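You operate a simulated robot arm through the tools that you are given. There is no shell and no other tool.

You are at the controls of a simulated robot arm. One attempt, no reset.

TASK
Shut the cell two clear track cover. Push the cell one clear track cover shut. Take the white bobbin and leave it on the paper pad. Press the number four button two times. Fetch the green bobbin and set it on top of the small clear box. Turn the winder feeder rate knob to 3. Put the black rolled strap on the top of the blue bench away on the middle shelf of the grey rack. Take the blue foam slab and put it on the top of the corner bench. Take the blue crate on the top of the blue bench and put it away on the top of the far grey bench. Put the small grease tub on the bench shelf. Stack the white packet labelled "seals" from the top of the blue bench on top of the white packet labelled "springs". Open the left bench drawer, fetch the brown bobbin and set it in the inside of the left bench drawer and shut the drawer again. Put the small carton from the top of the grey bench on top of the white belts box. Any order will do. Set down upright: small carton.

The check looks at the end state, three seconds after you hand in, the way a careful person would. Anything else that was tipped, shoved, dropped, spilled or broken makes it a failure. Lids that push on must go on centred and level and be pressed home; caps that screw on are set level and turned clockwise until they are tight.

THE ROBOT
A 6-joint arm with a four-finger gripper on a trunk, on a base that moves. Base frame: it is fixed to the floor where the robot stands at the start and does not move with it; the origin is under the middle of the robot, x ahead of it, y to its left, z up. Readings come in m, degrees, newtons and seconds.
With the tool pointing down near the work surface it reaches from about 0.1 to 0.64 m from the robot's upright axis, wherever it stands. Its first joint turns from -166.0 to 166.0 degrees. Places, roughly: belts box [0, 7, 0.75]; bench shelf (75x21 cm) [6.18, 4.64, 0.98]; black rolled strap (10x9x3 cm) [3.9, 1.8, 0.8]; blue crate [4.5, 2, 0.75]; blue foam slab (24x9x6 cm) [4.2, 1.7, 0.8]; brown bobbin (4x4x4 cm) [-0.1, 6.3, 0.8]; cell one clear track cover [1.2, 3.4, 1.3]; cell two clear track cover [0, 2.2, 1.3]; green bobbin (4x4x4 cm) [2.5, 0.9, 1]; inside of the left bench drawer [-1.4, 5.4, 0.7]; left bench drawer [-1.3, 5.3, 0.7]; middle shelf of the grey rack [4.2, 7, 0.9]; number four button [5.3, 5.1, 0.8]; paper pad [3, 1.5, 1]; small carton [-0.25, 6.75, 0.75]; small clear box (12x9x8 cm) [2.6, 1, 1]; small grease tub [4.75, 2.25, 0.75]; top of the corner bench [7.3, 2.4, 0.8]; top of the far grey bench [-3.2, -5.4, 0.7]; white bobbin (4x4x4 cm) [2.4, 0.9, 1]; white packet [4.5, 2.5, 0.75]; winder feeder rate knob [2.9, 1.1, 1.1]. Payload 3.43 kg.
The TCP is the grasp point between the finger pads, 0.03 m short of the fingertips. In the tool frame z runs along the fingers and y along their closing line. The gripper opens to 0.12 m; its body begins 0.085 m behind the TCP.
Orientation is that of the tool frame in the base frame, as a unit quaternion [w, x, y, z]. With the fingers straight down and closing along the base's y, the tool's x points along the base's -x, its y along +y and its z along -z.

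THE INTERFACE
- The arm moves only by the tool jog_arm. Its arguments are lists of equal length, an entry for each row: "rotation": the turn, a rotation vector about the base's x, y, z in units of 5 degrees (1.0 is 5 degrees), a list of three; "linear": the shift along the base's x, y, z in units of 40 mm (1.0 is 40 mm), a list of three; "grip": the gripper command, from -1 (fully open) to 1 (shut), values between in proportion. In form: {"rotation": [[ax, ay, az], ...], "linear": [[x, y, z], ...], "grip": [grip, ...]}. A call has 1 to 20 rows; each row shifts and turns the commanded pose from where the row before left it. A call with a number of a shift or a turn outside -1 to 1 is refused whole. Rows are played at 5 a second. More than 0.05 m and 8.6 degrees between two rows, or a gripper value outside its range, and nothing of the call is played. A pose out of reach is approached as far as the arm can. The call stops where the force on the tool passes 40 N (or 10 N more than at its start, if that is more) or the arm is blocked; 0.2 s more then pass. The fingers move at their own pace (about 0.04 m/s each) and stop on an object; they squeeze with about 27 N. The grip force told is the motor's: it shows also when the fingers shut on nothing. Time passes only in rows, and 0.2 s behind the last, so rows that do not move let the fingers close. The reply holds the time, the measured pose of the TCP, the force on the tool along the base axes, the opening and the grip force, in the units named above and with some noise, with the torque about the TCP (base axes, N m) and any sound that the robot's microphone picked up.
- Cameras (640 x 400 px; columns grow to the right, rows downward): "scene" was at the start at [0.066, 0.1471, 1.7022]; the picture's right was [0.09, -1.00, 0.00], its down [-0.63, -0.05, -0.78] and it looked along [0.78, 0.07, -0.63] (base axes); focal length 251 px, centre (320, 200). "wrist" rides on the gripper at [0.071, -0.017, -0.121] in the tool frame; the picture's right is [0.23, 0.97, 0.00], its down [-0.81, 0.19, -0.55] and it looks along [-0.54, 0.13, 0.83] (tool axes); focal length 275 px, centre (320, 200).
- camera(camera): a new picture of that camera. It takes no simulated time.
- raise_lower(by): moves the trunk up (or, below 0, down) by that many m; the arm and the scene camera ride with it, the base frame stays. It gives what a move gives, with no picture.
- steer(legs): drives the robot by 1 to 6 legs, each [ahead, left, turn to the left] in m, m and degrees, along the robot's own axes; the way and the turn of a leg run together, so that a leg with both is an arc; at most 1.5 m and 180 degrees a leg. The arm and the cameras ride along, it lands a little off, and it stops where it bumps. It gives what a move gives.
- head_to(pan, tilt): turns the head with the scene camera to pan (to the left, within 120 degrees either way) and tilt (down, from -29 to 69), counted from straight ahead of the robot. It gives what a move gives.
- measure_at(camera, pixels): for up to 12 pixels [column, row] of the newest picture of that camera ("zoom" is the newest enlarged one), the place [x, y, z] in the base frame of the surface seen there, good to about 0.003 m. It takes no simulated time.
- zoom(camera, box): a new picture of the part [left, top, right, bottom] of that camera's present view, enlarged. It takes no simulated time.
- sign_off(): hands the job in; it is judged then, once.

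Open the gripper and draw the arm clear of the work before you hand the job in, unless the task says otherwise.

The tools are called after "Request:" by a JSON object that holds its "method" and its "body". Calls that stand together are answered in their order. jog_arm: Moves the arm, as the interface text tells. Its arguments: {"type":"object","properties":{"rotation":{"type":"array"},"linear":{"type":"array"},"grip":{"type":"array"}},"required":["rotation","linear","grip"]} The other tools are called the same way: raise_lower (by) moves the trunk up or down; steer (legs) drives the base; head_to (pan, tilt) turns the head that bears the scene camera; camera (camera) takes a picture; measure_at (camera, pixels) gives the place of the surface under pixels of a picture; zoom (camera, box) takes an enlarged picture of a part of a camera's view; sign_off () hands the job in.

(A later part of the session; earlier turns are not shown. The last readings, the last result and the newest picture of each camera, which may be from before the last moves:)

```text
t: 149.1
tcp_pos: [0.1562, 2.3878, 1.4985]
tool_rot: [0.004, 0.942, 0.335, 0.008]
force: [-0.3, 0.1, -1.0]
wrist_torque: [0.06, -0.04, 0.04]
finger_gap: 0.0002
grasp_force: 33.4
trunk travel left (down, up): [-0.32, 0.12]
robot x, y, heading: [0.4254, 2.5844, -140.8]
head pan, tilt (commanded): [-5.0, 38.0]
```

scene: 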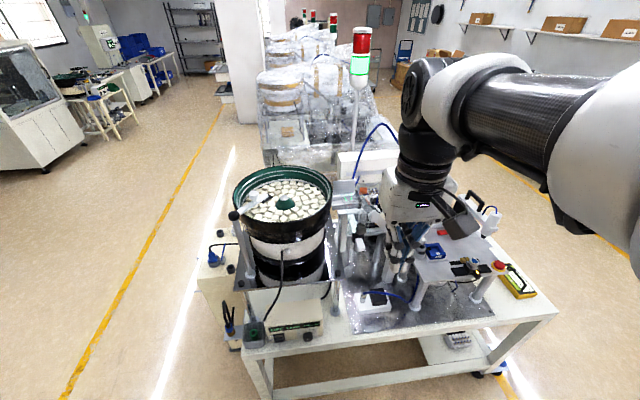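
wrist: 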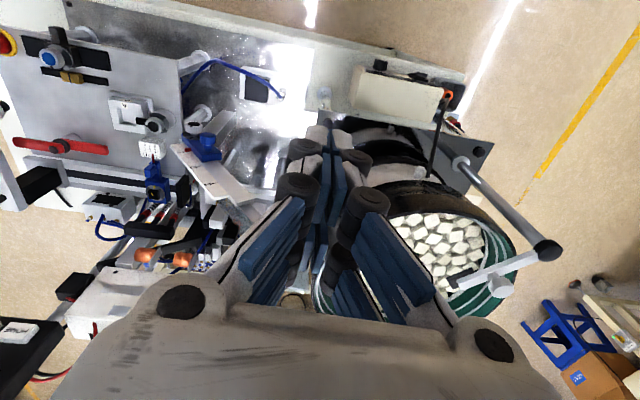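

Request:
{"method": "jog_arm", "body": {"rotation": [[0, 0, 0], [0, 0, 0], [0, 0, 0], [0, 0, 0], [0, 0, 0], [0, 0, 0], [0, 0, 0], [0, 0, 0]], "linear": [[-0.67, -0.42, 0], [-0.67, -0.42, 0], [-0.67, -0.42, 0], [0, 0, -1], [0, 0, -1], [0, 0, -1], [0, 0, -1], [0, 0, 0]], "grip": [1, 1, 1, 1, 1, 1, 1, 1]}}

Request:
{"method": "zoom", "body": {"camera": "scene", "box": [315, 165, 405, 245]}}

```text
t: 150.8
tcp_pos: [0.0787, 2.3381, 1.3392]
tool_rot: [0.004, 0.942, 0.336, 0.006]
force: [0.3, 0.3, -0.9]
wrist_torque: [-0.01, 0.02, -0.02]
finger_gap: 0.0
grasp_force: 33.2
trunk travel left (down, up): [-0.32, 0.12]
robot x, y, heading: [0.43, 2.5857, -140.4]
head pan, tilt (commanded): [-5.0, 38.0]
```

```text
5.00 times, centred on (360, 205) of scene
```

zoom: 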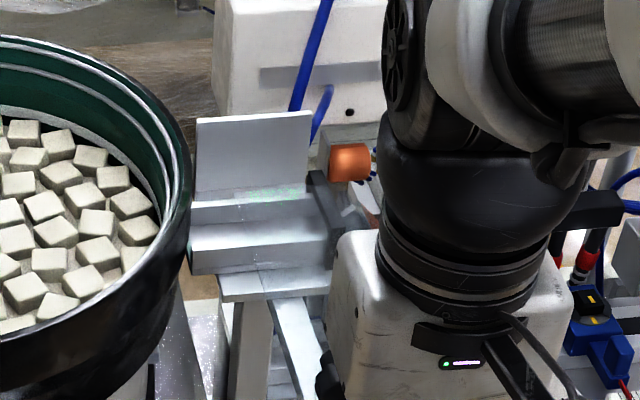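

Aligned with the knob (u≈0.03). I push along -n: first quick, then in 5 mm steps.

Request:
{"method": "jog_arm", "body": {"rotation": [[0, 0, 0], [0, 0, 0], [0, 0, 0], [0, 0, 0], [0, 0, 0], [0, 0, 0], [0, 0, 0], [0, 0, 0], [0, 0, 0], [0, 0, 0], [0, 0, 0], [0, 0, 0], [0, 0, 0], [0, 0, 0], [0, 0, 0], [0, 0, 0]], "linear": [[-0.277, -0.253, 0], [-0.277, -0.253, 0], [-0.277, -0.253, 0], [-0.092, -0.084, 0], [-0.092, -0.084, 0], [-0.092, -0.084, 0], [-0.092, -0.084, 0], [-0.092, -0.084, 0], [-0.092, -0.084, 0], [-0.092, -0.084, 0], [-0.092, -0.084, 0], [-0.092, -0.084, 0], [-0.092, -0.084, 0], [-0.092, -0.084, 0], [-0.092, -0.084, 0], [0, 0, 0]], "grip": [1, 1, 1, 1, 1, 1, 1, 1, 1, 1, 1, 1, 1, 1, 1, 1]}}

Request:
{"method": "zoom", "body": {"camera": "scene", "box": [315, 165, 405, 245]}}

```text
t: 154.2
tcp_pos: [0.0007, 2.267, 1.3392]
tool_rot: [0.004, 0.942, 0.336, 0.006]
force: [0.0, -0.1, 0.2]
wrist_torque: [-0.02, 0.02, 0.0]
finger_gap: 0.0
grasp_force: 33.7
trunk travel left (down, up): [-0.32, 0.12]
robot x, y, heading: [0.4206, 2.5833, -140.8]
head pan, tilt (commanded): [-5.0, 38.0]
```

```text
5.00 times, centred on (360, 205) of scene
```

zoom: 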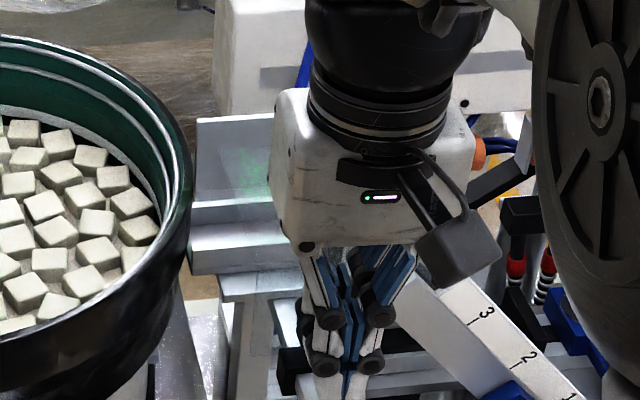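

The green reflection moved with the panel, so it slides. I continue to the stop.

Request:
{"method": "jog_arm", "body": {"rotation": [[0, 0, 0], [0, 0, 0], [0, 0, 0], [0, 0, 0], [0, 0, 0], [0, 0, 0], [0, 0, 0], [0, 0, 0], [0, 0, 0], [0, 0, 0]], "linear": [[-0.092, -0.084, 0], [-0.092, -0.084, 0], [-0.092, -0.084, 0], [-0.092, -0.084, 0], [-0.092, -0.084, 0], [-0.092, -0.084, 0], [-0.092, -0.084, 0], [-0.092, -0.084, 0], [-0.092, -0.084, 0], [0, 0, 0]], "grip": [1, 1, 1, 1, 1, 1, 1, 1, 1, 1]}}

```text
t: 156.4
tcp_pos: [-0.033, 2.2377, 1.3404]
tool_rot: [0.004, 0.942, 0.335, 0.007]
force: [0.6, 2.1, 0.1]
wrist_torque: [0.07, -0.02, 0.02]
finger_gap: 0.0
grasp_force: 34.0
trunk travel left (down, up): [-0.32, 0.12]
robot x, y, heading: [0.4248, 2.5833, -141.0]
head pan, tilt (commanded): [-5.0, 38.0]
```

Request:
{"method": "jog_arm", "body": {"rotation": [[0, 0, 0], [0, 0, 0], [0, 0, 0]], "linear": [[-0.06, -0.055, 0], [-0.06, -0.055, 0], [0, 0, 0]], "grip": [1, 1, 1]}}

Request:
{"method": "zoom", "body": {"camera": "scene", "box": [315, 165, 405, 245]}}

```text
t: 157.2
tcp_pos: [-0.0323, 2.2367, 1.339]
tool_rot: [0.004, 0.942, 0.335, 0.009]
force: [19.1, 16.9, -4.5]
wrist_torque: [0.43, -0.39, 0.18]
finger_gap: 0.0
grasp_force: 33.3
trunk travel left (down, up): [-0.32, 0.12]
robot x, y, heading: [0.4271, 2.5852, -140.6]
head pan, tilt (commanded): [-5.0, 38.0]
```

```text
5.00 times, centred on (360, 205) of scene
```

zoom: 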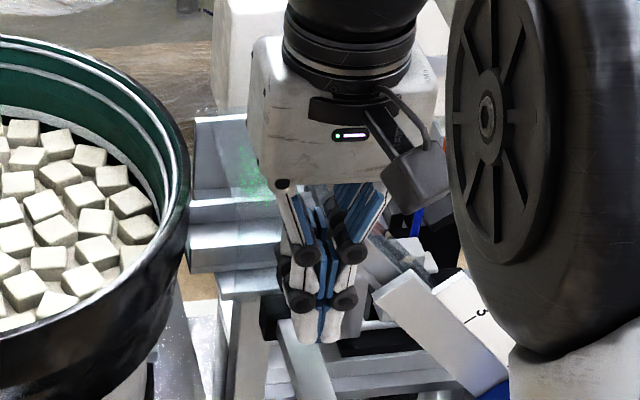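

A hard stop at n≈0.163, the same as cell one: shut. I back the fingers off, rise and view.

Request:
{"method": "jog_arm", "body": {"rotation": [[0, 0, 0], [0, 0, 0], [0, 0, 0], [0, 0, 0], [0, 0, 0], [0, 0, 0], [0, 0, 0], [0, 0, 0], [0, 0, 0], [0, 0, 0], [0, 0, 0]], "linear": [[0.4, 0.36, 0], [0.6, 0.55, 0], [0.6, 0.55, 0], [0.6, 0.55, 0], [0, 0, 0.9], [0, 0, 0.9], [0, 0, 0.9], [0, 0, 0.9], [0.7, 0.6, 0], [0.7, 0.6, 0], [0.7, 0.6, 0]], "grip": [1, 1, 1, 1, 1, 1, 0.5, 0, 0, 0, 0]}}

Request:
{"method": "zoom", "body": {"camera": "scene", "box": [315, 165, 405, 245]}}

```text
t: 159.7
tcp_pos: [0.1357, 2.384, 1.4842]
tool_rot: [0.004, 0.942, 0.335, 0.005]
force: [0.8, 0.3, -0.1]
wrist_torque: [-0.06, 0.06, 0.02]
finger_gap: 0.06
grasp_force: 0.0
trunk travel left (down, up): [-0.32, 0.12]
robot x, y, heading: [0.4269, 2.5858, -140.8]
head pan, tilt (commanded): [-5.0, 38.0]
```

```text
5.00 times, centred on (360, 205) of scene
```

zoom: 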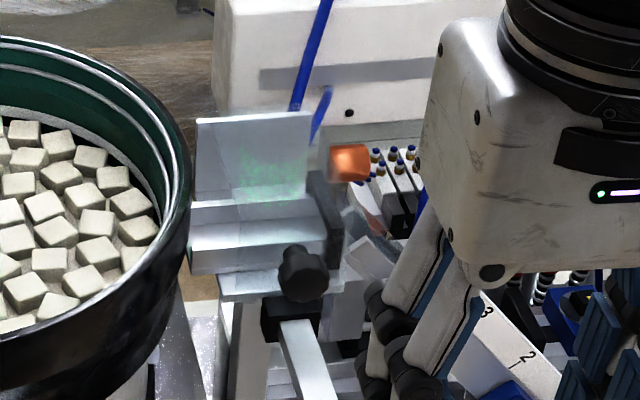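

Cell two's cover is shut (knob moved in to zoom (303,275)). Next the north side: brown bobbin, drawer, carton. I look toward y≈6 with the head.

Request:
{"method": "head_to", "body": {"pan": -115, "tilt": 12}}

Request:
{"method": "camera", "body": {"camera": "scene"}}

Request:
{"method": "head_to", "body": {"pan": -75, "tilt": 25}}

Request:
{"method": "camera", "body": {"camera": "scene"}}

```text
t: 161.5
tcp_pos: [0.1331, 2.383, 1.4823]
tool_rot: [0.004, 0.942, 0.334, 0.006]
force: [0.0, -0.2, 0.0]
wrist_torque: [-0.02, -0.04, -0.02]
finger_gap: 0.0598
grasp_force: 0.0
trunk travel left (down, up): [-0.32, 0.12]
robot x, y, heading: [0.4255, 2.5825, -140.8]
head pan, tilt (commanded): [-115.0, 12.0]
```

```text
taken
```

scene: 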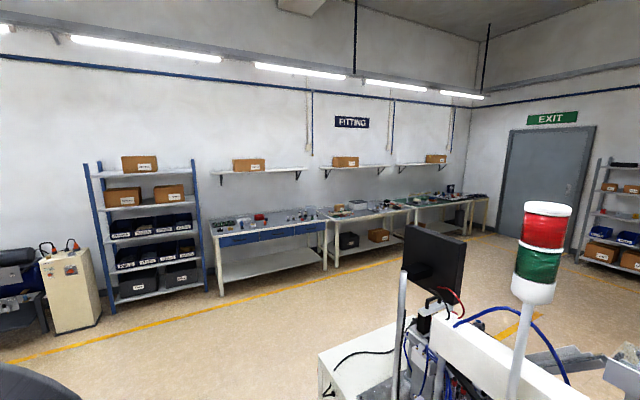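

```text
t: 162.6
tcp_pos: [0.1333, 2.3819, 1.483]
tool_rot: [0.005, 0.942, 0.335, 0.006]
force: [-0.1, 1.6, 0.0]
wrist_torque: [-0.02, -0.02, -0.03]
finger_gap: 0.0601
grasp_force: 0.0
trunk travel left (down, up): [-0.32, 0.12]
robot x, y, heading: [0.4265, 2.5863, -140.7]
head pan, tilt (commanded): [-75.0, 25.0]
```

```text
taken
```

scene: 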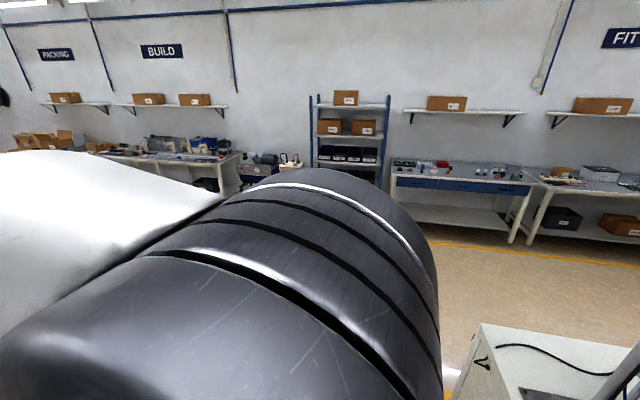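

The benches with blue drawers and the next (grey) bench are along the far wall. I measure their fronts in this picture.

Request:
{"method": "measure_at", "body": {"camera": "scene", "pixels": [[395, 195], [512, 200], [400, 185], [455, 188], [500, 190], [540, 195], [600, 185], [560, 175], [545, 250], [510, 243], [480, 345], [597, 175]]}}

Request:
{"method": "zoom", "body": {"camera": "scene", "box": [380, 130, 640, 260]}}

```text
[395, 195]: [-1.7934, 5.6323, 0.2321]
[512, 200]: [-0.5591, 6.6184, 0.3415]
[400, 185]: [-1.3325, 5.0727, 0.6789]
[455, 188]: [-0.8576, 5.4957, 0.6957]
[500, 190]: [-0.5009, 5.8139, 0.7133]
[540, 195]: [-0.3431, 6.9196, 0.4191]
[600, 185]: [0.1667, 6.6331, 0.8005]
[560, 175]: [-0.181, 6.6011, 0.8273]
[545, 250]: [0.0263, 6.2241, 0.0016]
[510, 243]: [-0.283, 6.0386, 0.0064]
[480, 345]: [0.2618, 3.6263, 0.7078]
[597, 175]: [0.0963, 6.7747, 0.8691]
```

```text
2.46 times, centred on (510, 195) of scene
```

zoom: 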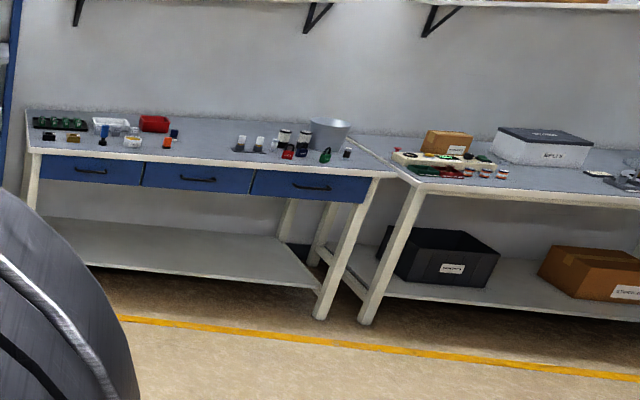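

The drawer bench front runs from (-1.33,5.07) to (-0.50,5.81); carton and belts box stand on the next bench. I leave the aisle to the north-west and face the drawer bench.

Request:
{"method": "steer", "body": {"legs": [[0.043, -1.176, 0], [-0.43, -0.98, 0], [0, 0, -87.5]]}}

Request:
{"method": "head_to", "body": {"pan": 0, "tilt": 35}}

Request:
{"method": "camera", "body": {"camera": "scene"}}

```text
t: 177.3
tcp_pos: [-0.8453, 4.7631, 1.4819]
tool_rot: [0.007, 0.914, -0.405, 0.001]
force: [0.2, 0.8, -0.6]
wrist_torque: [-0.05, -0.03, 0.01]
finger_gap: 0.0602
grasp_force: 0.1
trunk travel left (down, up): [-0.32, 0.12]
robot x, y, heading: [-0.6301, 4.4795, 132.0]
head pan, tilt (commanded): [-75.0, 25.0]
```

```text
t: 178.8
tcp_pos: [-0.8452, 4.7608, 1.4807]
tool_rot: [0.008, 0.914, -0.405, 0.002]
force: [0.2, -0.3, 0.1]
wrist_torque: [-0.04, 0.01, -0.02]
finger_gap: 0.0602
grasp_force: 0.2
trunk travel left (down, up): [-0.32, 0.12]
robot x, y, heading: [-0.6295, 4.4788, 132.5]
head pan, tilt (commanded): [0.0, 35.0]
```

```text
taken
```

scene: 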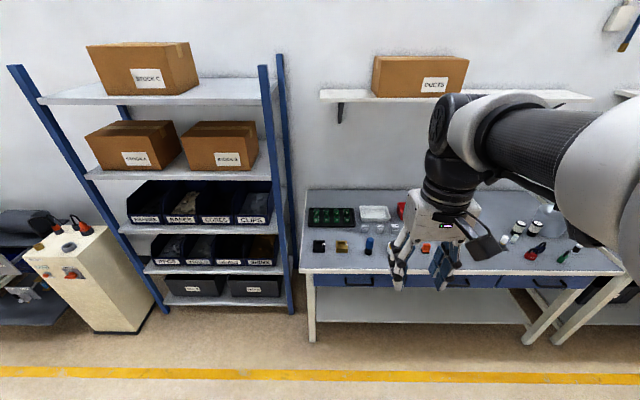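

The left drawer with its dark handle is at about (365,281). I zoom and measure it.

Request:
{"method": "zoom", "body": {"camera": "scene", "box": [290, 190, 450, 310]}}

Request:
{"method": "measure_at", "body": {"camera": "zoom", "pixels": [[60, 310], [120, 350], [220, 345], [290, 360], [295, 372], [350, 370], [230, 380], [200, 300], [50, 330], [370, 345], [100, 200], [310, 355]]}}

```text
3.33 times, centred on (370, 250) of scene
```

zoom: 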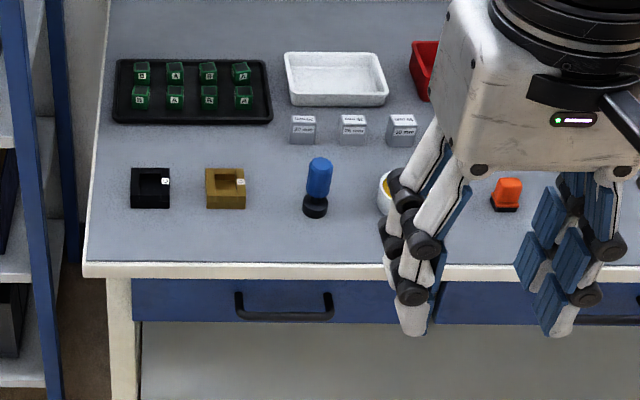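

```text
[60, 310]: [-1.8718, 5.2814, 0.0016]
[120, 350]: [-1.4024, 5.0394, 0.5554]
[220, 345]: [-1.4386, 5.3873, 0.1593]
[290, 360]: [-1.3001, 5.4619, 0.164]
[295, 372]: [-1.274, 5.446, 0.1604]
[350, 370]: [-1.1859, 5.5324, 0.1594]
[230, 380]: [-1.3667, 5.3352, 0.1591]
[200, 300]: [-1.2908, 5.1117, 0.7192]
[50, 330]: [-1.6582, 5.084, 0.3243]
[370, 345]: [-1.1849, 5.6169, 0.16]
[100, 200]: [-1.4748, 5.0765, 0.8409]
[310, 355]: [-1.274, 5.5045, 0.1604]
```

The handle is at zoom (237–333, 295–320). I measure it, the drawer face and the bench top edge.

Request:
{"method": "measure_at", "body": {"camera": "zoom", "pixels": [[285, 317], [241, 300], [328, 300], [250, 316], [322, 315], [180, 305], [285, 300], [370, 305], [140, 270], [380, 268], [285, 272], [136, 310]]}}

```text
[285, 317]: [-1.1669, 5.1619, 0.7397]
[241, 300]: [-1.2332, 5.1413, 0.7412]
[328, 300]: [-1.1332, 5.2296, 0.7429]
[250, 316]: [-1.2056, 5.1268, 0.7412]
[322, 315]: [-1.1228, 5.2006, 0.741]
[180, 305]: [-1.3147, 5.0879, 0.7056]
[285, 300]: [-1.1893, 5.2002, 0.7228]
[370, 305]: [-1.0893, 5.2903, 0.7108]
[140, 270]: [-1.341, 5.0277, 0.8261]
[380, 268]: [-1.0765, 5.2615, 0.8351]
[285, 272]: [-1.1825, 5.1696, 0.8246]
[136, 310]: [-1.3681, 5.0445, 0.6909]
```

The handle bar centre is at (-1.167,5.162,0.74), 4 cm out from the drawer face; the bench top overhangs 2.7 cm. I'll grip the bar with a horizontal tool closing vertically. First I lower the trunk and roll the gripper 90° while pointing down.

Request:
{"method": "raise_lower", "body": {"by": -0.3}}

Request:
{"method": "jog_arm", "body": {"rotation": [[0, 0, -1], [0, 0, -1], [0, 0, -1], [0, 0, -1], [0, 0, -1], [0, 0, -1], [0, 0, -1], [0, 0, -1], [0, 0, -1], [0, 0, -1], [0, 0, -1], [0, 0, -1], [0, 0, -1], [0, 0, -1], [0, 0, -1], [0, 0, -1], [0, 0, -1], [0, 0, -1]], "linear": [[0, 0, 0], [0, 0, 0], [0, 0, 0], [0, 0, 0], [0, 0, 0], [0, 0, 0], [0, 0, 0], [0, 0, 0], [0, 0, 0], [0, 0, 0], [0, 0, 0], [0, 0, 0], [0, 0, 0], [0, 0, 0], [0, 0, 0], [0, 0, 0], [0, 0, 0], [0, 0, 0]], "grip": [0, 0, 0, 0, 0, 0, 0, 0, 0, 0, 0, 0, 0, 0, 0, 0, 0, 0]}}

```text
t: 181.8
tcp_pos: [-0.8441, 4.7622, 1.1825]
tool_rot: [0.008, 0.914, -0.406, 0.001]
force: [-0.2, 0.4, -0.7]
wrist_torque: [-0.02, -0.01, -0.01]
finger_gap: 0.06
grasp_force: 0.0
trunk travel left (down, up): [-0.02, 0.42]
robot x, y, heading: [-0.6285, 4.4844, 132.2]
head pan, tilt (commanded): [0.0, 35.0]
```

```text
t: 185.6
tcp_pos: [-0.8453, 4.762, 1.1825]
tool_rot: [-0.006, -0.358, 0.934, 0.004]
force: [-0.1, -0.3, 0.3]
wrist_torque: [-0.02, 0.0, -0.02]
finger_gap: 0.06
grasp_force: 0.0
trunk travel left (down, up): [-0.02, 0.42]
robot x, y, heading: [-0.6265, 4.4818, 132.6]
head pan, tilt (commanded): [0.0, 35.0]
```

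Tool y now points forward. I tilt the tool up to horizontal (−90° about left axis) while extending forward and to the right.

Request:
{"method": "jog_arm", "body": {"rotation": [[0.743, 0.669, 0], [0.743, 0.669, 0], [0.743, 0.669, 0], [0.743, 0.669, 0], [0.743, 0.669, 0], [0.743, 0.669, 0], [0.743, 0.669, 0], [0.743, 0.669, 0], [0.743, 0.669, 0], [0.743, 0.669, 0], [0.743, 0.669, 0], [0.743, 0.669, 0], [0.743, 0.669, 0], [0.743, 0.669, 0], [0.743, 0.669, 0], [0.743, 0.669, 0], [0.743, 0.669, 0], [0.743, 0.669, 0]], "linear": [[-0.244, 0.83, 0], [-0.244, 0.83, 0], [-0.244, 0.83, 0], [-0.244, 0.83, 0], [-0.244, 0.83, 0], [-0.244, 0.83, 0], [-0.244, 0.83, 0], [-0.244, 0.83, 0], [0, 0, 0], [0, 0, 0], [0, 0, 0], [0, 0, 0], [0, 0, 0], [0, 0, 0], [0, 0, 0], [0, 0, 0], [0, 0, 0], [0, 0, 0]], "grip": [0, 0, 0, 0, 0, 0, 0, 0, 0, 0, 0, 0, 0, 0, 0, 0, 0, 0]}}

Request:
{"method": "camera", "body": {"camera": "scene"}}

Request:
{"method": "camera", "body": {"camera": "wrist"}}

```text
t: 189.4
tcp_pos: [-0.9225, 5.0286, 1.1838]
tool_rot: [-0.257, -0.255, 0.654, 0.664]
force: [-0.5, 0.1, -0.1]
wrist_torque: [-0.01, 0.01, 0.01]
finger_gap: 0.06
grasp_force: 0.1
trunk travel left (down, up): [-0.02, 0.42]
robot x, y, heading: [-0.6284, 4.4782, 132.5]
head pan, tilt (commanded): [0.0, 35.0]
```

```text
taken
```

scene: 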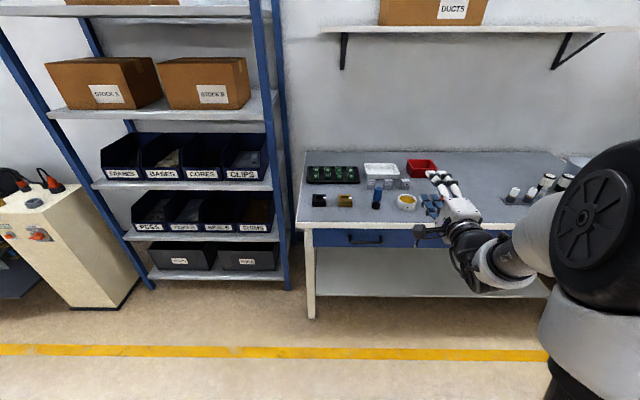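

```text
taken
```

wrist: 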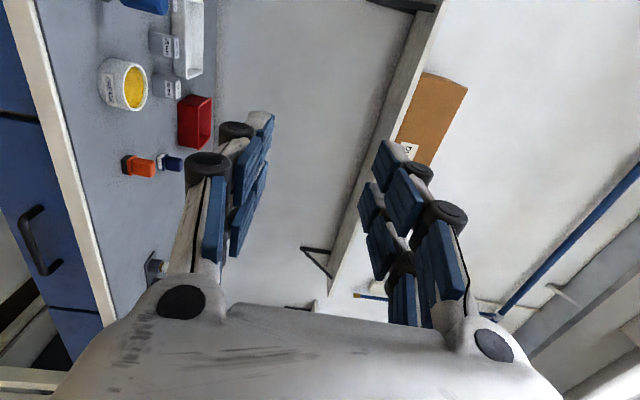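

Horizontal pose achieved. I lower the gripper to handle height (z≈0.735) here in front of the bench.

Request:
{"method": "jog_arm", "body": {"rotation": [[0, 0, 0], [0, 0, 0], [0, 0, 0], [0, 0, 0], [0, 0, 0], [0, 0, 0], [0, 0, 0], [0, 0, 0], [0, 0, 0], [0, 0, 0], [0, 0, 0], [0, 0, 0], [0, 0, 0]], "linear": [[0, 0, -0.935], [0, 0, -0.935], [0, 0, -0.935], [0, 0, -0.935], [0, 0, -0.935], [0, 0, -0.935], [0, 0, -0.935], [0, 0, -0.935], [0, 0, -0.935], [0, 0, -0.935], [0, 0, -0.935], [0, 0, -0.935], [0, 0, 0]], "grip": [0, 0, 0, 0, 0, 0, 0, 0, 0, 0, 0, 0, 0]}}

Request:
{"method": "camera", "body": {"camera": "scene"}}

Request:
{"method": "camera", "body": {"camera": "wrist"}}

```text
t: 192.2
tcp_pos: [-0.9215, 5.0271, 0.7316]
tool_rot: [-0.258, -0.256, 0.654, 0.663]
force: [-0.9, -0.2, -0.1]
wrist_torque: [0.04, -0.01, 0.0]
finger_gap: 0.0602
grasp_force: 0.1
trunk travel left (down, up): [-0.02, 0.42]
robot x, y, heading: [-0.6267, 4.4796, 132.5]
head pan, tilt (commanded): [0.0, 35.0]
```

```text
taken
```

scene: 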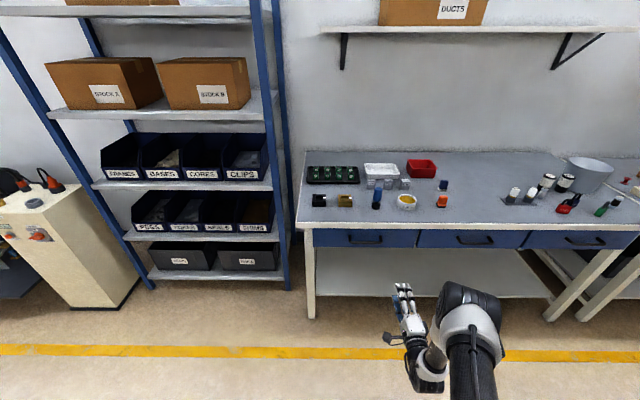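

```text
taken
```

wrist: 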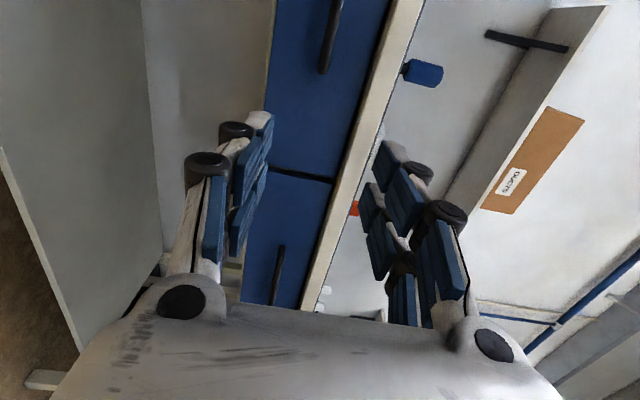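

The arm is at handle height. I re-measure the left drawer handle from this view in both cameras.

Request:
{"method": "zoom", "body": {"camera": "scene", "box": [300, 210, 430, 270]}}

Request:
{"method": "measure_at", "body": {"camera": "zoom", "pixels": [[320, 160], [265, 150], [372, 150], [320, 140], [250, 155], [390, 155], [320, 115], [200, 150], [320, 182]]}}

Request:
{"method": "measure_at", "body": {"camera": "wrist", "pixels": [[330, 35], [323, 68], [338, 8], [300, 150], [350, 150], [330, 20], [360, 120], [270, 130]]}}

```text
4.92 times, centred on (365, 240) of scene
```

zoom: 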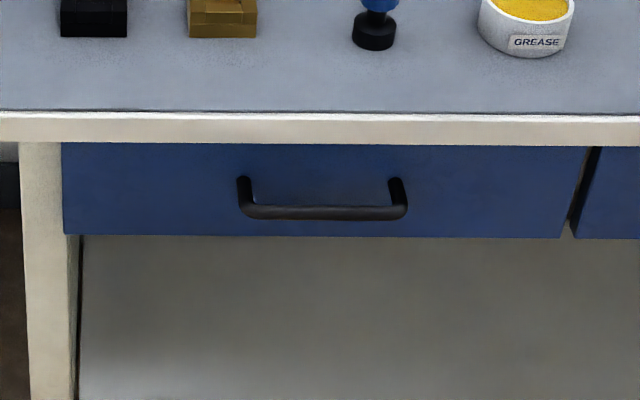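

```text
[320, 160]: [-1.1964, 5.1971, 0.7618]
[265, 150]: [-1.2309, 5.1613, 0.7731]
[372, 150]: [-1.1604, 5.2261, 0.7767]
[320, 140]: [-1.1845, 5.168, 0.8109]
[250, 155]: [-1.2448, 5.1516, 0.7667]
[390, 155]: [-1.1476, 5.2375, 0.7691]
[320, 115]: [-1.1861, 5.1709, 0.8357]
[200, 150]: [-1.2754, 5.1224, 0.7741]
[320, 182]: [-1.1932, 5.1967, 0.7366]
```

```text
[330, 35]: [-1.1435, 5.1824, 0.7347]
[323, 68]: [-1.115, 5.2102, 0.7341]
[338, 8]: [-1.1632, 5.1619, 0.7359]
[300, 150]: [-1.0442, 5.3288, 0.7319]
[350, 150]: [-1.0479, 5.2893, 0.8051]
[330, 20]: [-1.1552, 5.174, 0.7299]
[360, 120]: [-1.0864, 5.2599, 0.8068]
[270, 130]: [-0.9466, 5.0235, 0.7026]
```

Face centre ≈(-1.1945,5.197), bar line through (-1.167,5.162,0.735). I drive 0.2 ahead and 0.09 left so the open fingers are 7 cm before the bar.

Request:
{"method": "steer", "body": {"legs": [[0.2, 0.088, 0]]}}

Request:
{"method": "camera", "body": {"camera": "wrist"}}

Request:
{"method": "camera", "body": {"camera": "scene"}}

```text
t: 193.8
tcp_pos: [-1.1186, 5.1167, 0.7333]
tool_rot: [-0.258, -0.255, 0.655, 0.663]
force: [0.2, 0.3, 0.0]
wrist_torque: [-0.02, -0.02, 0.03]
finger_gap: 0.06
grasp_force: 0.0
trunk travel left (down, up): [-0.02, 0.42]
robot x, y, heading: [-0.8273, 4.5669, 132.1]
head pan, tilt (commanded): [0.0, 35.0]
```

```text
taken
```

wrist: 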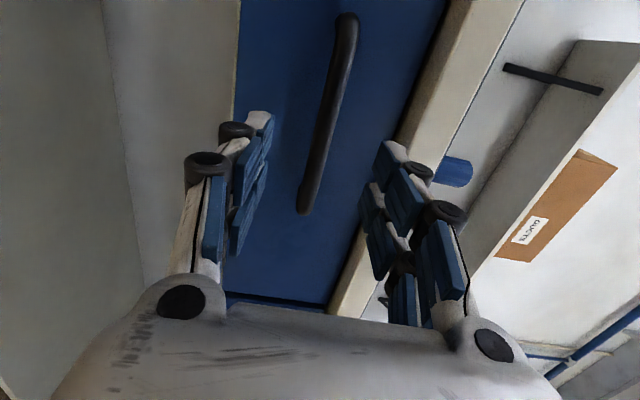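

```text
taken
```

scene: 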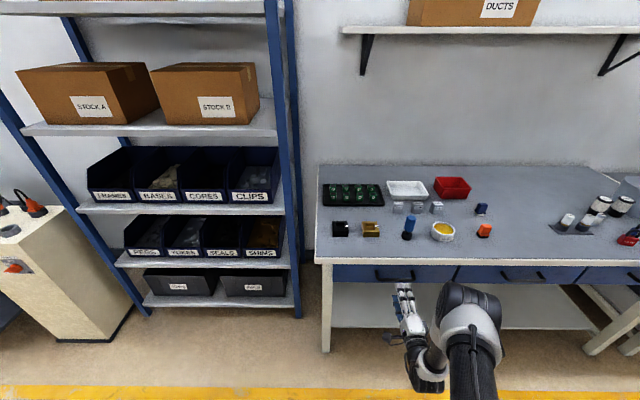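

The bar lies between the fingers in the wrist view. I measure it again for the last approach.

Request:
{"method": "measure_at", "body": {"camera": "wrist", "pixels": [[328, 110], [345, 30], [306, 200], [316, 110], [338, 110], [290, 110], [370, 110], [400, 110]]}}

```text
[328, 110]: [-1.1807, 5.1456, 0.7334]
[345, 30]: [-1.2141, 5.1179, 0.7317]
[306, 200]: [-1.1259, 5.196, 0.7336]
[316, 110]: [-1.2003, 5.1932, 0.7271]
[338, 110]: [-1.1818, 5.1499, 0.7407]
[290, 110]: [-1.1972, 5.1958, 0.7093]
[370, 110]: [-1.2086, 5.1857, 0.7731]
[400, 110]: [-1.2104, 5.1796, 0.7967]
```

I advance 6.9 cm to straddle the bar and close.

Request:
{"method": "jog_arm", "body": {"rotation": [[0, 0, 0], [0, 0, 0], [0, 0, 0], [0, 0, 0], [0, 0, 0], [0, 0, 0], [0, 0, 0], [0, 0, 0]], "linear": [[-0.3825, 0.43, 0], [-0.3825, 0.43, 0], [-0.3825, 0.43, 0], [0, 0, 0], [0, 0, 0], [0, 0, 0], [0, 0, 0], [0, 0, 0]], "grip": [0, 0, 0, 0.3, 0.6, 1, 1, 1]}}

Request:
{"method": "camera", "body": {"camera": "wrist"}}

```text
t: 195.6
tcp_pos: [-1.1661, 5.1693, 0.7351]
tool_rot: [-0.257, -0.255, 0.654, 0.664]
force: [-2.2, 0.1, 7.1]
wrist_torque: [-0.19, 0.2, 0.11]
finger_gap: 0.0127
grasp_force: 35.7
trunk travel left (down, up): [-0.02, 0.42]
robot x, y, heading: [-0.827, 4.5696, 132.3]
head pan, tilt (commanded): [0.0, 35.0]
```

```text
taken
```

wrist: 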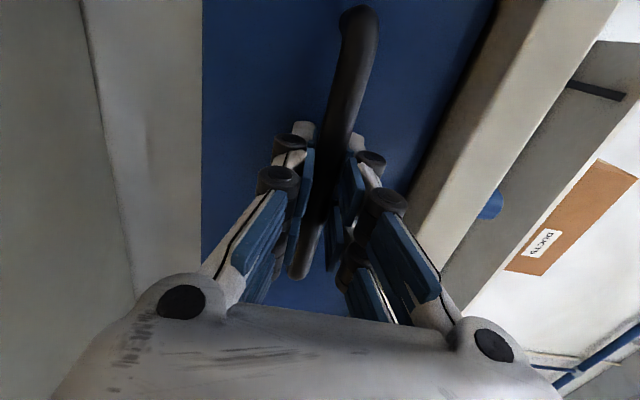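

Bar is gripped (1.3 cm gap). I pull straight out along the drawer axis, slowly.

Request:
{"method": "jog_arm", "body": {"rotation": [[0, 0, 0], [0, 0, 0], [0, 0, 0], [0, 0, 0], [0, 0, 0], [0, 0, 0]], "linear": [[0.166, -0.187, 0], [0.25, -0.28, 0], [0.3325, -0.3735, 0], [0.3325, -0.3735, 0], [0.3325, -0.3735, 0], [0, 0, 0]], "grip": [1, 1, 1, 1, 1, 1]}}

Request:
{"method": "camera", "body": {"camera": "scene"}}

```text
t: 197.0
tcp_pos: [-1.1084, 5.1042, 0.7349]
tool_rot: [-0.257, -0.254, 0.654, 0.664]
force: [1.7, 2.5, 18.6]
wrist_torque: [-0.22, 0.19, 0.24]
finger_gap: 0.014
grasp_force: 45.5
trunk travel left (down, up): [-0.02, 0.42]
robot x, y, heading: [-0.8302, 4.5668, 132.0]
head pan, tilt (commanded): [0.0, 35.0]
```

```text
taken
```

scene: 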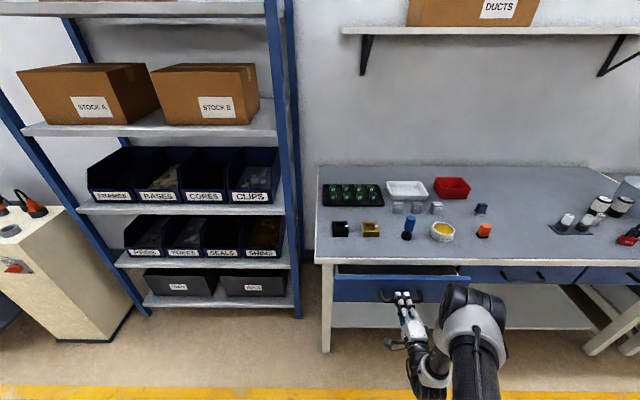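

The drawer is opening. An upward force of 19 N built up, so I ease up 2 mm while pulling another 13 cm.

Request:
{"method": "jog_arm", "body": {"rotation": [[0, 0, 0], [0, 0, 0], [0, 0, 0], [0, 0, 0], [0, 0, 0], [0, 0, 0], [0, 0, 0], [0, 0, 0]], "linear": [[0.166, -0.187, 0.05], [0.3325, -0.3735, 0.03], [0.3325, -0.3735, 0], [0.3325, -0.3735, 0], [0.3325, -0.3735, 0], [0.3325, -0.3735, 0], [0.3325, -0.3735, 0], [0, 0, 0]], "grip": [1, 1, 1, 1, 1, 1, 1, 1]}}

Request:
{"method": "camera", "body": {"camera": "scene"}}

```text
t: 198.8
tcp_pos: [-1.0223, 5.0072, 0.7343]
tool_rot: [-0.258, -0.256, 0.656, 0.661]
force: [1.0, -1.8, -9.9]
wrist_torque: [0.04, 0.06, 0.04]
finger_gap: 0.0143
grasp_force: 43.9
trunk travel left (down, up): [-0.02, 0.42]
robot x, y, heading: [-0.8257, 4.57, 132.2]
head pan, tilt (commanded): [0.0, 35.0]
```

```text
taken
```

scene: 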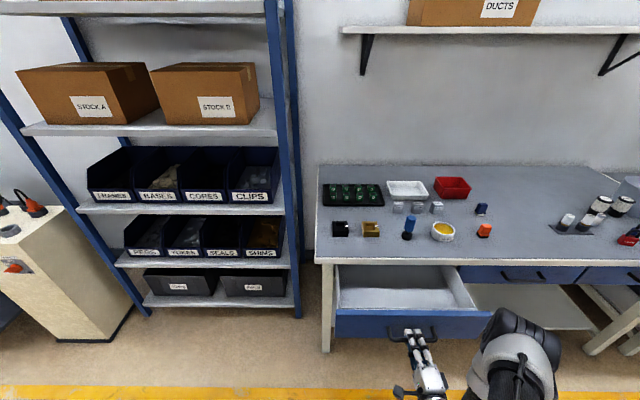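

The drawer is open ~22 cm. I release the handle and back off.

Request:
{"method": "jog_arm", "body": {"rotation": [[0, 0, 0], [0, 0, 0], [0, 0, 0], [0, 0, 0], [0, 0, 0], [0, 0, 0], [0, 0, 0], [0, 0, 0]], "linear": [[0, 0, 0], [0, 0, 0], [0, 0, 0], [0.3325, -0.3735, 0], [0.5, -0.56, 0], [0.5, -0.56, 0], [0.3, -0.3, 0], [0, 0, 0]], "grip": [0.5, 0.2, 0, 0, 0, 0, 0, 0]}}

Request:
{"method": "camera", "body": {"camera": "scene"}}

```text
t: 200.6
tcp_pos: [-0.9521, 4.9535, 0.742]
tool_rot: [-0.246, -0.27, 0.639, 0.678]
force: [0.2, 1.3, 0.1]
wrist_torque: [0.04, 0.02, -0.02]
finger_gap: 0.0602
grasp_force: 0.1
trunk travel left (down, up): [-0.02, 0.42]
robot x, y, heading: [-0.829, 4.5691, 132.1]
head pan, tilt (commanded): [0.0, 35.0]
```

```text
taken
```

scene: 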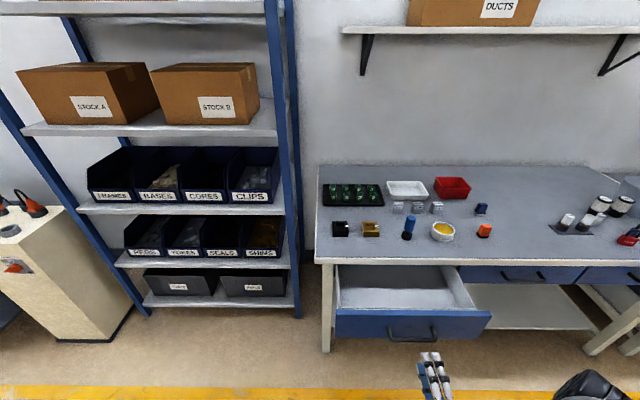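

Drawer stays open with its inside visible. I back the base off, raise the arm and turn the tool back to straight down.

Request:
{"method": "steer", "body": {"legs": [[-0.3, 0, 0]]}}

Request:
{"method": "jog_arm", "body": {"rotation": [[0, 0, 0], [0, 0, 0], [0, 0, 0], [0, 0, 0], [0, 0, 0], [0, 0, 0], [0, 0, 0], [0, 0, 0], [0, 0, 0], [0, 0, 0], [0, 0, 0]], "linear": [[-0.3, 0.3, 0.9], [-0.3, 0.3, 0.9], [-0.3, 0.3, 0.9], [-0.3, 0.3, 0.9], [-0.3, 0.3, 0.9], [0, 0, 1], [0, 0, 1], [0, 0, 1], [0, 0, 1], [0, 0, 1], [0, 0, 0]], "grip": [0, 0, 0, 0, 0, 0, 0, 0, 0, 0, 0]}}

```text
t: 202.7
tcp_pos: [-0.7463, 4.7308, 0.7433]
tool_rot: [-0.243, -0.268, 0.64, 0.678]
force: [0.9, 0.2, -1.2]
wrist_torque: [-0.01, 0.0, -0.02]
finger_gap: 0.0599
grasp_force: 0.0
trunk travel left (down, up): [-0.02, 0.42]
robot x, y, heading: [-0.6215, 4.3418, 132.0]
head pan, tilt (commanded): [0.0, 35.0]
```

```text
t: 205.1
tcp_pos: [-0.8057, 4.8166, 1.1195]
tool_rot: [-0.244, -0.267, 0.639, 0.678]
force: [0.0, 0.0, 0.5]
wrist_torque: [0.03, -0.01, -0.01]
finger_gap: 0.06
grasp_force: 0.0
out of reach, approached as far as the arm can: row 8, 9, 10
trunk travel left (down, up): [-0.02, 0.42]
robot x, y, heading: [-0.6266, 4.3422, 132.0]
head pan, tilt (commanded): [0.0, 35.0]
```

Request:
{"method": "jog_arm", "body": {"rotation": [[-0.743, -0.669, 0], [-0.743, -0.669, 0], [-0.743, -0.669, 0], [-0.743, -0.669, 0], [-0.743, -0.669, 0], [-0.743, -0.669, 0], [-0.743, -0.669, 0], [-0.743, -0.669, 0], [-0.743, -0.669, 0], [-0.743, -0.669, 0], [-0.743, -0.669, 0], [-0.743, -0.669, 0], [-0.743, -0.669, 0], [-0.743, -0.669, 0], [-0.743, -0.669, 0], [-0.743, -0.669, 0], [-0.743, -0.669, 0], [-0.743, -0.669, 0]], "linear": [[0, 0, 0], [0, 0, 0], [0, 0, 0], [0, 0, 0], [0, 0, 0], [0, 0, 0], [0, 0, 0], [0, 0, 0], [0, 0, 0], [0, 0, 0], [0, 0, 0], [0, 0, 0], [0, 0, 0], [0, 0, 0], [0, 0, 0], [0, 0, 0], [0, 0, 0], [0, 0, 0]], "grip": [0, 0, 0, 0, 0, 0, 0, 0, 0, 0, 0, 0, 0, 0, 0, 0, 0, 0]}}

```text
t: 208.9
tcp_pos: [-0.8058, 4.8182, 1.1169]
tool_rot: [-0.009, -0.383, 0.924, 0.017]
force: [-0.1, -1.3, 0.3]
wrist_torque: [-0.01, 0.05, 0.01]
finger_gap: 0.0599
grasp_force: 0.0
trunk travel left (down, up): [-0.02, 0.42]
robot x, y, heading: [-0.6242, 4.3433, 131.6]
head pan, tilt (commanded): [0.0, 35.0]
```

Request:
{"method": "jog_arm", "body": {"rotation": [[0.002, -0.027, 0.963], [0.002, -0.027, 0.963], [0.002, -0.027, 0.963], [0.002, -0.027, 0.963], [0.002, -0.027, 0.963], [0.002, -0.027, 0.963], [0.002, -0.027, 0.963], [0.002, -0.027, 0.963], [0.002, -0.027, 0.963], [0.002, -0.027, 0.963], [0.002, -0.027, 0.963], [0.002, -0.027, 0.963], [0.002, -0.027, 0.963], [0.002, -0.027, 0.963], [0.002, -0.027, 0.963], [0.002, -0.027, 0.963], [0.002, -0.027, 0.963], [0.002, -0.027, 0.963]], "linear": [[0, 0, 0], [0, 0, 0], [0, 0, 0], [0, 0, 0], [0, 0, 0], [0, 0, 0], [0, 0, 0], [0, 0, 0], [0, 0, 0], [0, 0, 0], [0, 0, 0], [0, 0, 0], [0, 0, 0], [0, 0, 0], [0, 0, 0], [0, 0, 0], [0, 0, 0], [0, 0, 0]], "grip": [0, 0, 0, 0, 0, 0, 0, 0, 0, 0, 0, 0, 0, 0, 0, 0, 0, 0]}}

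Request:
{"method": "head_to", "body": {"pan": -35, "tilt": 30}}

Request:
{"method": "camera", "body": {"camera": "scene"}}

```text
t: 212.7
tcp_pos: [-0.8074, 4.8177, 1.1172]
tool_rot: [-0.001, 0.912, -0.409, 0.0]
force: [-0.3, -0.9, 0.0]
wrist_torque: [0.01, 0.0, -0.02]
finger_gap: 0.06
grasp_force: 0.0
trunk travel left (down, up): [-0.02, 0.42]
robot x, y, heading: [-0.6259, 4.3457, 132.1]
head pan, tilt (commanded): [0.0, 35.0]
```

```text
t: 213.7
tcp_pos: [-0.8063, 4.8183, 1.1175]
tool_rot: [-0.001, 0.912, -0.41, 0.0]
force: [-0.2, -0.7, -0.4]
wrist_torque: [-0.01, 0.03, -0.01]
finger_gap: 0.0599
grasp_force: 0.0
trunk travel left (down, up): [-0.02, 0.42]
robot x, y, heading: [-0.6238, 4.3421, 132.0]
head pan, tilt (commanded): [-35.0, 30.0]
```

```text
taken
```

scene: 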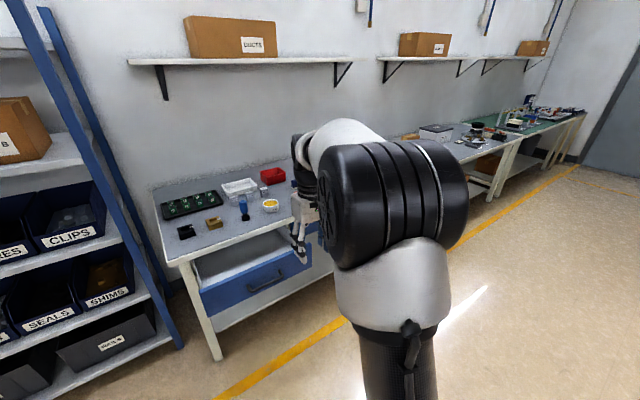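

Tool is down again. I drive right along the bench row to face the next bench with the bobbin, carton and belts box.

Request:
{"method": "steer", "body": {"legs": [[0, -1.5, 0]]}}

Request:
{"method": "head_to", "body": {"pan": 0, "tilt": 32}}

Request:
{"method": "camera", "body": {"camera": "scene"}}

```text
t: 221.1
tcp_pos: [0.3248, 5.8137, 1.1171]
tool_rot: [0.0, 0.908, -0.418, 0.0]
force: [-0.8, -0.5, -0.6]
wrist_torque: [0.04, 0.0, 0.0]
finger_gap: 0.0601
grasp_force: 0.0
trunk travel left (down, up): [-0.02, 0.42]
robot x, y, heading: [0.4979, 5.3376, 130.8]
head pan, tilt (commanded): [-35.0, 30.0]
```

```text
t: 222.1
tcp_pos: [0.3256, 5.813, 1.1164]
tool_rot: [-0.001, 0.908, -0.419, 0.0]
force: [-0.3, 0.0, 0.2]
wrist_torque: [0.01, 0.02, -0.04]
finger_gap: 0.0595
grasp_force: 0.1
trunk travel left (down, up): [-0.02, 0.42]
robot x, y, heading: [0.4961, 5.3351, 130.8]
head pan, tilt (commanded): [0.0, 32.0]
```

```text
taken
```

scene: 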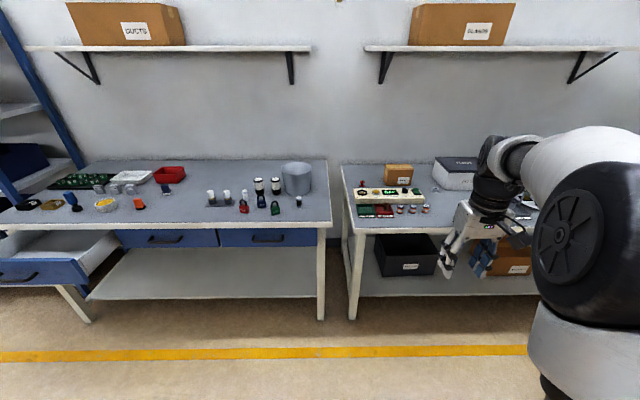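

I zoom on the grey bench to see bobbins, carton and belts box.

Request:
{"method": "zoom", "body": {"camera": "scene", "box": [335, 145, 505, 245]}}

Request:
{"method": "measure_at", "body": {"camera": "zoom", "pixels": [[245, 235], [293, 237], [345, 237], [235, 110], [240, 75], [240, 90], [425, 85], [390, 110], [520, 60], [100, 225], [250, 300], [100, 140]]}}

```text
3.76 times, centred on (420, 195) of scene
```

zoom: 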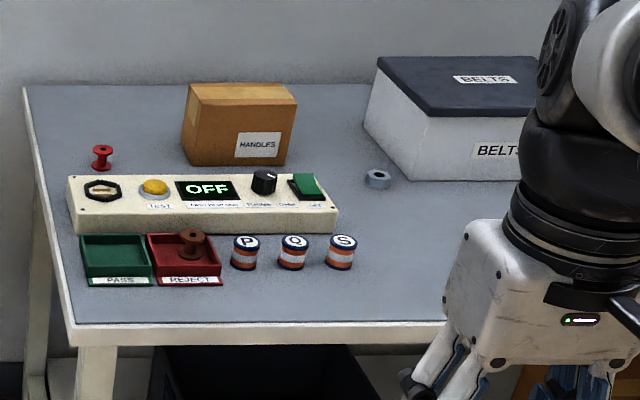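

```text
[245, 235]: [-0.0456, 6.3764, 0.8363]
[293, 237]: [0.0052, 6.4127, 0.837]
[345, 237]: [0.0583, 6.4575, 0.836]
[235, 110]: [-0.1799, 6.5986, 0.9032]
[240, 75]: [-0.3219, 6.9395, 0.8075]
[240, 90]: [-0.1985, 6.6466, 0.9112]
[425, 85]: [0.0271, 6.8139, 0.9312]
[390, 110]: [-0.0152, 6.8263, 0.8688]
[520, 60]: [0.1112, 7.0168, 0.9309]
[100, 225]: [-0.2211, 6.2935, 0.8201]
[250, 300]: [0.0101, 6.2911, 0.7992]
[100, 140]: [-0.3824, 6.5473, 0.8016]
```

The brown bobbin lies in the red REJECT tray (zoom (193,243)); carton 'HANDLES' and the BELTS box stand far back, so I need to know how close the base can get. I retract the gripper to view the robot's own base with the wrist camera.

Request:
{"method": "jog_arm", "body": {"rotation": [[0, 0, 0], [0, 0, 0], [0, 0, 0], [0, 0, 0], [0, 0, 0], [0, 0, 0]], "linear": [[0.654, -0.757, 0], [0.654, -0.757, 0], [0.654, -0.757, 0], [0.654, -0.757, 0], [0.654, -0.757, 0], [0, 0, 0]], "grip": [0, 0, 0, 0, 0, 0]}}

Request:
{"method": "camera", "body": {"camera": "wrist"}}

```text
t: 223.5
tcp_pos: [0.4562, 5.6605, 1.1155]
tool_rot: [-0.001, 0.908, -0.419, 0.001]
force: [-0.3, -0.3, 1.1]
wrist_torque: [0.02, 0.05, 0.0]
finger_gap: 0.0599
grasp_force: 0.1
trunk travel left (down, up): [-0.02, 0.42]
robot x, y, heading: [0.497, 5.3378, 130.9]
head pan, tilt (commanded): [0.0, 32.0]
```

```text
taken
```

wrist: 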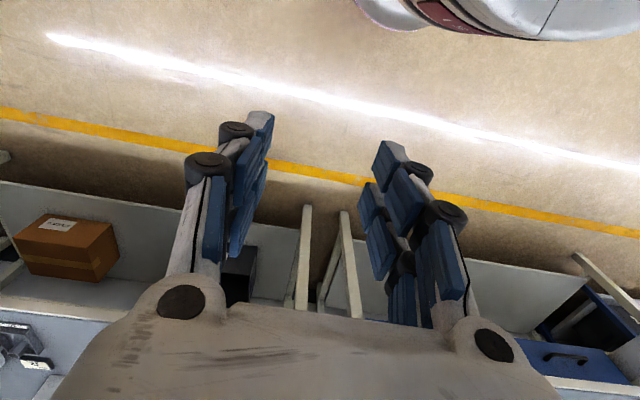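

The robot's own base shows at the top of the wrist picture (375–640, 0–40). I measure its outline.

Request:
{"method": "measure_at", "body": {"camera": "wrist", "pixels": [[385, 22], [420, 28], [460, 28], [500, 36], [540, 38], [580, 38], [620, 33], [410, 8], [360, 3]]}}

```text
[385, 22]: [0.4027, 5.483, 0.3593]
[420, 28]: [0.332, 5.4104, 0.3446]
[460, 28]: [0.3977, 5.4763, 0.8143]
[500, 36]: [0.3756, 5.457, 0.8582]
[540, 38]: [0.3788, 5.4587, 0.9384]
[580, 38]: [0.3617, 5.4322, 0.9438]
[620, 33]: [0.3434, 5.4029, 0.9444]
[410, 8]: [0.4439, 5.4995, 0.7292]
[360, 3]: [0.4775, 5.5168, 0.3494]
```

The base column is only ~0.18–0.2 m in radius, so I can get close to benches. I measure the bench edge, the brown bobbin and trays precisely.

Request:
{"method": "zoom", "body": {"camera": "scene", "box": [340, 190, 440, 250]}}

Request:
{"method": "measure_at", "body": {"camera": "zoom", "pixels": [[285, 100], [285, 118], [270, 100], [300, 100], [280, 140], [230, 130], [330, 150], [250, 170], [120, 255], [400, 255], [60, 100], [366, 100]]}}

```text
6.40 times, centred on (390, 220) of scene
```

zoom: 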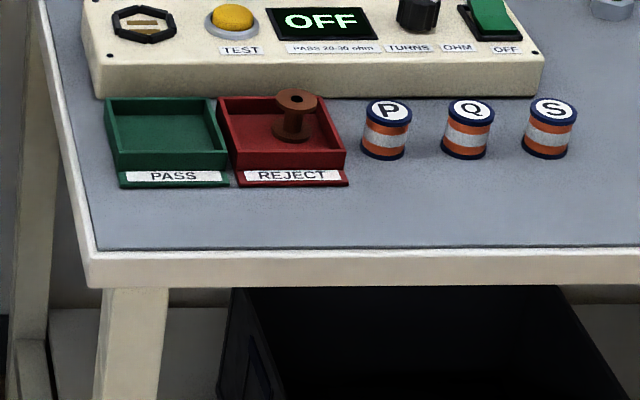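

```text
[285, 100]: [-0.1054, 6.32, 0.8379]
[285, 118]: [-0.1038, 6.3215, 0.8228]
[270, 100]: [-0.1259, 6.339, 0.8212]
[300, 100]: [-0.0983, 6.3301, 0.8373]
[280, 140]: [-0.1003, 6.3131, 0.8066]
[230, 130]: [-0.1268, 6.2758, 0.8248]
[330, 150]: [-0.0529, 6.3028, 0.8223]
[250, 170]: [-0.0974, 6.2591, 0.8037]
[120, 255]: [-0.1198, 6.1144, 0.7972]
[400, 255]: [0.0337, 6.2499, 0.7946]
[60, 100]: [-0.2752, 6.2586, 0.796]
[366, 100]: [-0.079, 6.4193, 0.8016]
```

Brown bobbin centre ≈(-0.103,6.325), top z≈0.838; tray walls z≈0.823; bench edge 0.985 m ahead. I drive 0.63 ahead and 0.1 right.

Request:
{"method": "steer", "body": {"legs": [[0.63, -0.1, 0.9]]}}

Request:
{"method": "jog_arm", "body": {"rotation": [[0, 0, 0], [0, 0, 0], [0, 0, 0], [0, 0, 0], [0, 0, 0]], "linear": [[-0.6, 0.65, 0], [-0.6, 0.65, 0], [-0.6, 0.65, 0], [-0.6, 0.65, 0], [0, 0, 0]], "grip": [0, 0, 0, 0, 0]}}

Request:
{"method": "camera", "body": {"camera": "wrist"}}

Request:
{"method": "camera", "body": {"camera": "scene"}}

```text
t: 227.1
tcp_pos: [0.1013, 6.2001, 1.1156]
tool_rot: [-0.001, 0.913, -0.408, -0.001]
force: [0.2, 0.7, -0.3]
wrist_torque: [0.01, 0.0, -0.01]
finger_gap: 0.0601
grasp_force: 0.1
trunk travel left (down, up): [-0.02, 0.42]
robot x, y, heading: [0.15, 5.8756, 132.2]
head pan, tilt (commanded): [0.0, 32.0]
```

```text
t: 228.3
tcp_pos: [0.0057, 6.3043, 1.1174]
tool_rot: [-0.001, 0.913, -0.407, 0.0]
force: [-0.2, 0.8, -1.2]
wrist_torque: [0.04, -0.01, 0.01]
finger_gap: 0.0599
grasp_force: 0.1
trunk travel left (down, up): [-0.02, 0.42]
robot x, y, heading: [0.1512, 5.8793, 132.4]
head pan, tilt (commanded): [0.0, 32.0]
```

```text
taken
```

wrist: 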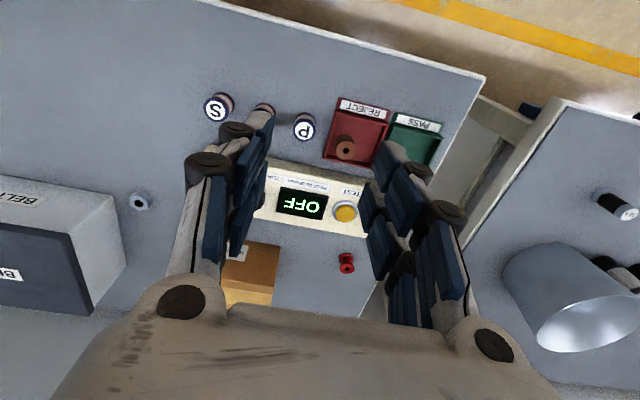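

```text
taken
```

scene: 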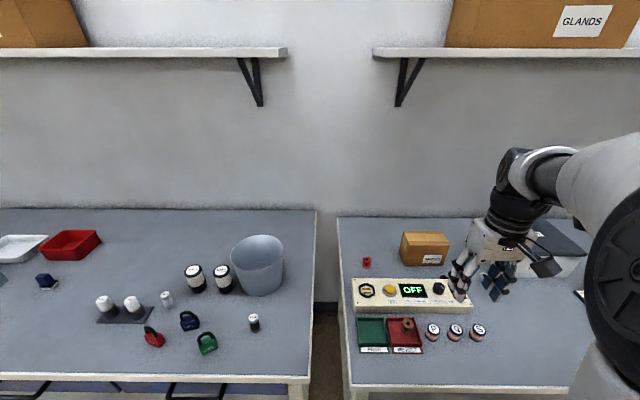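

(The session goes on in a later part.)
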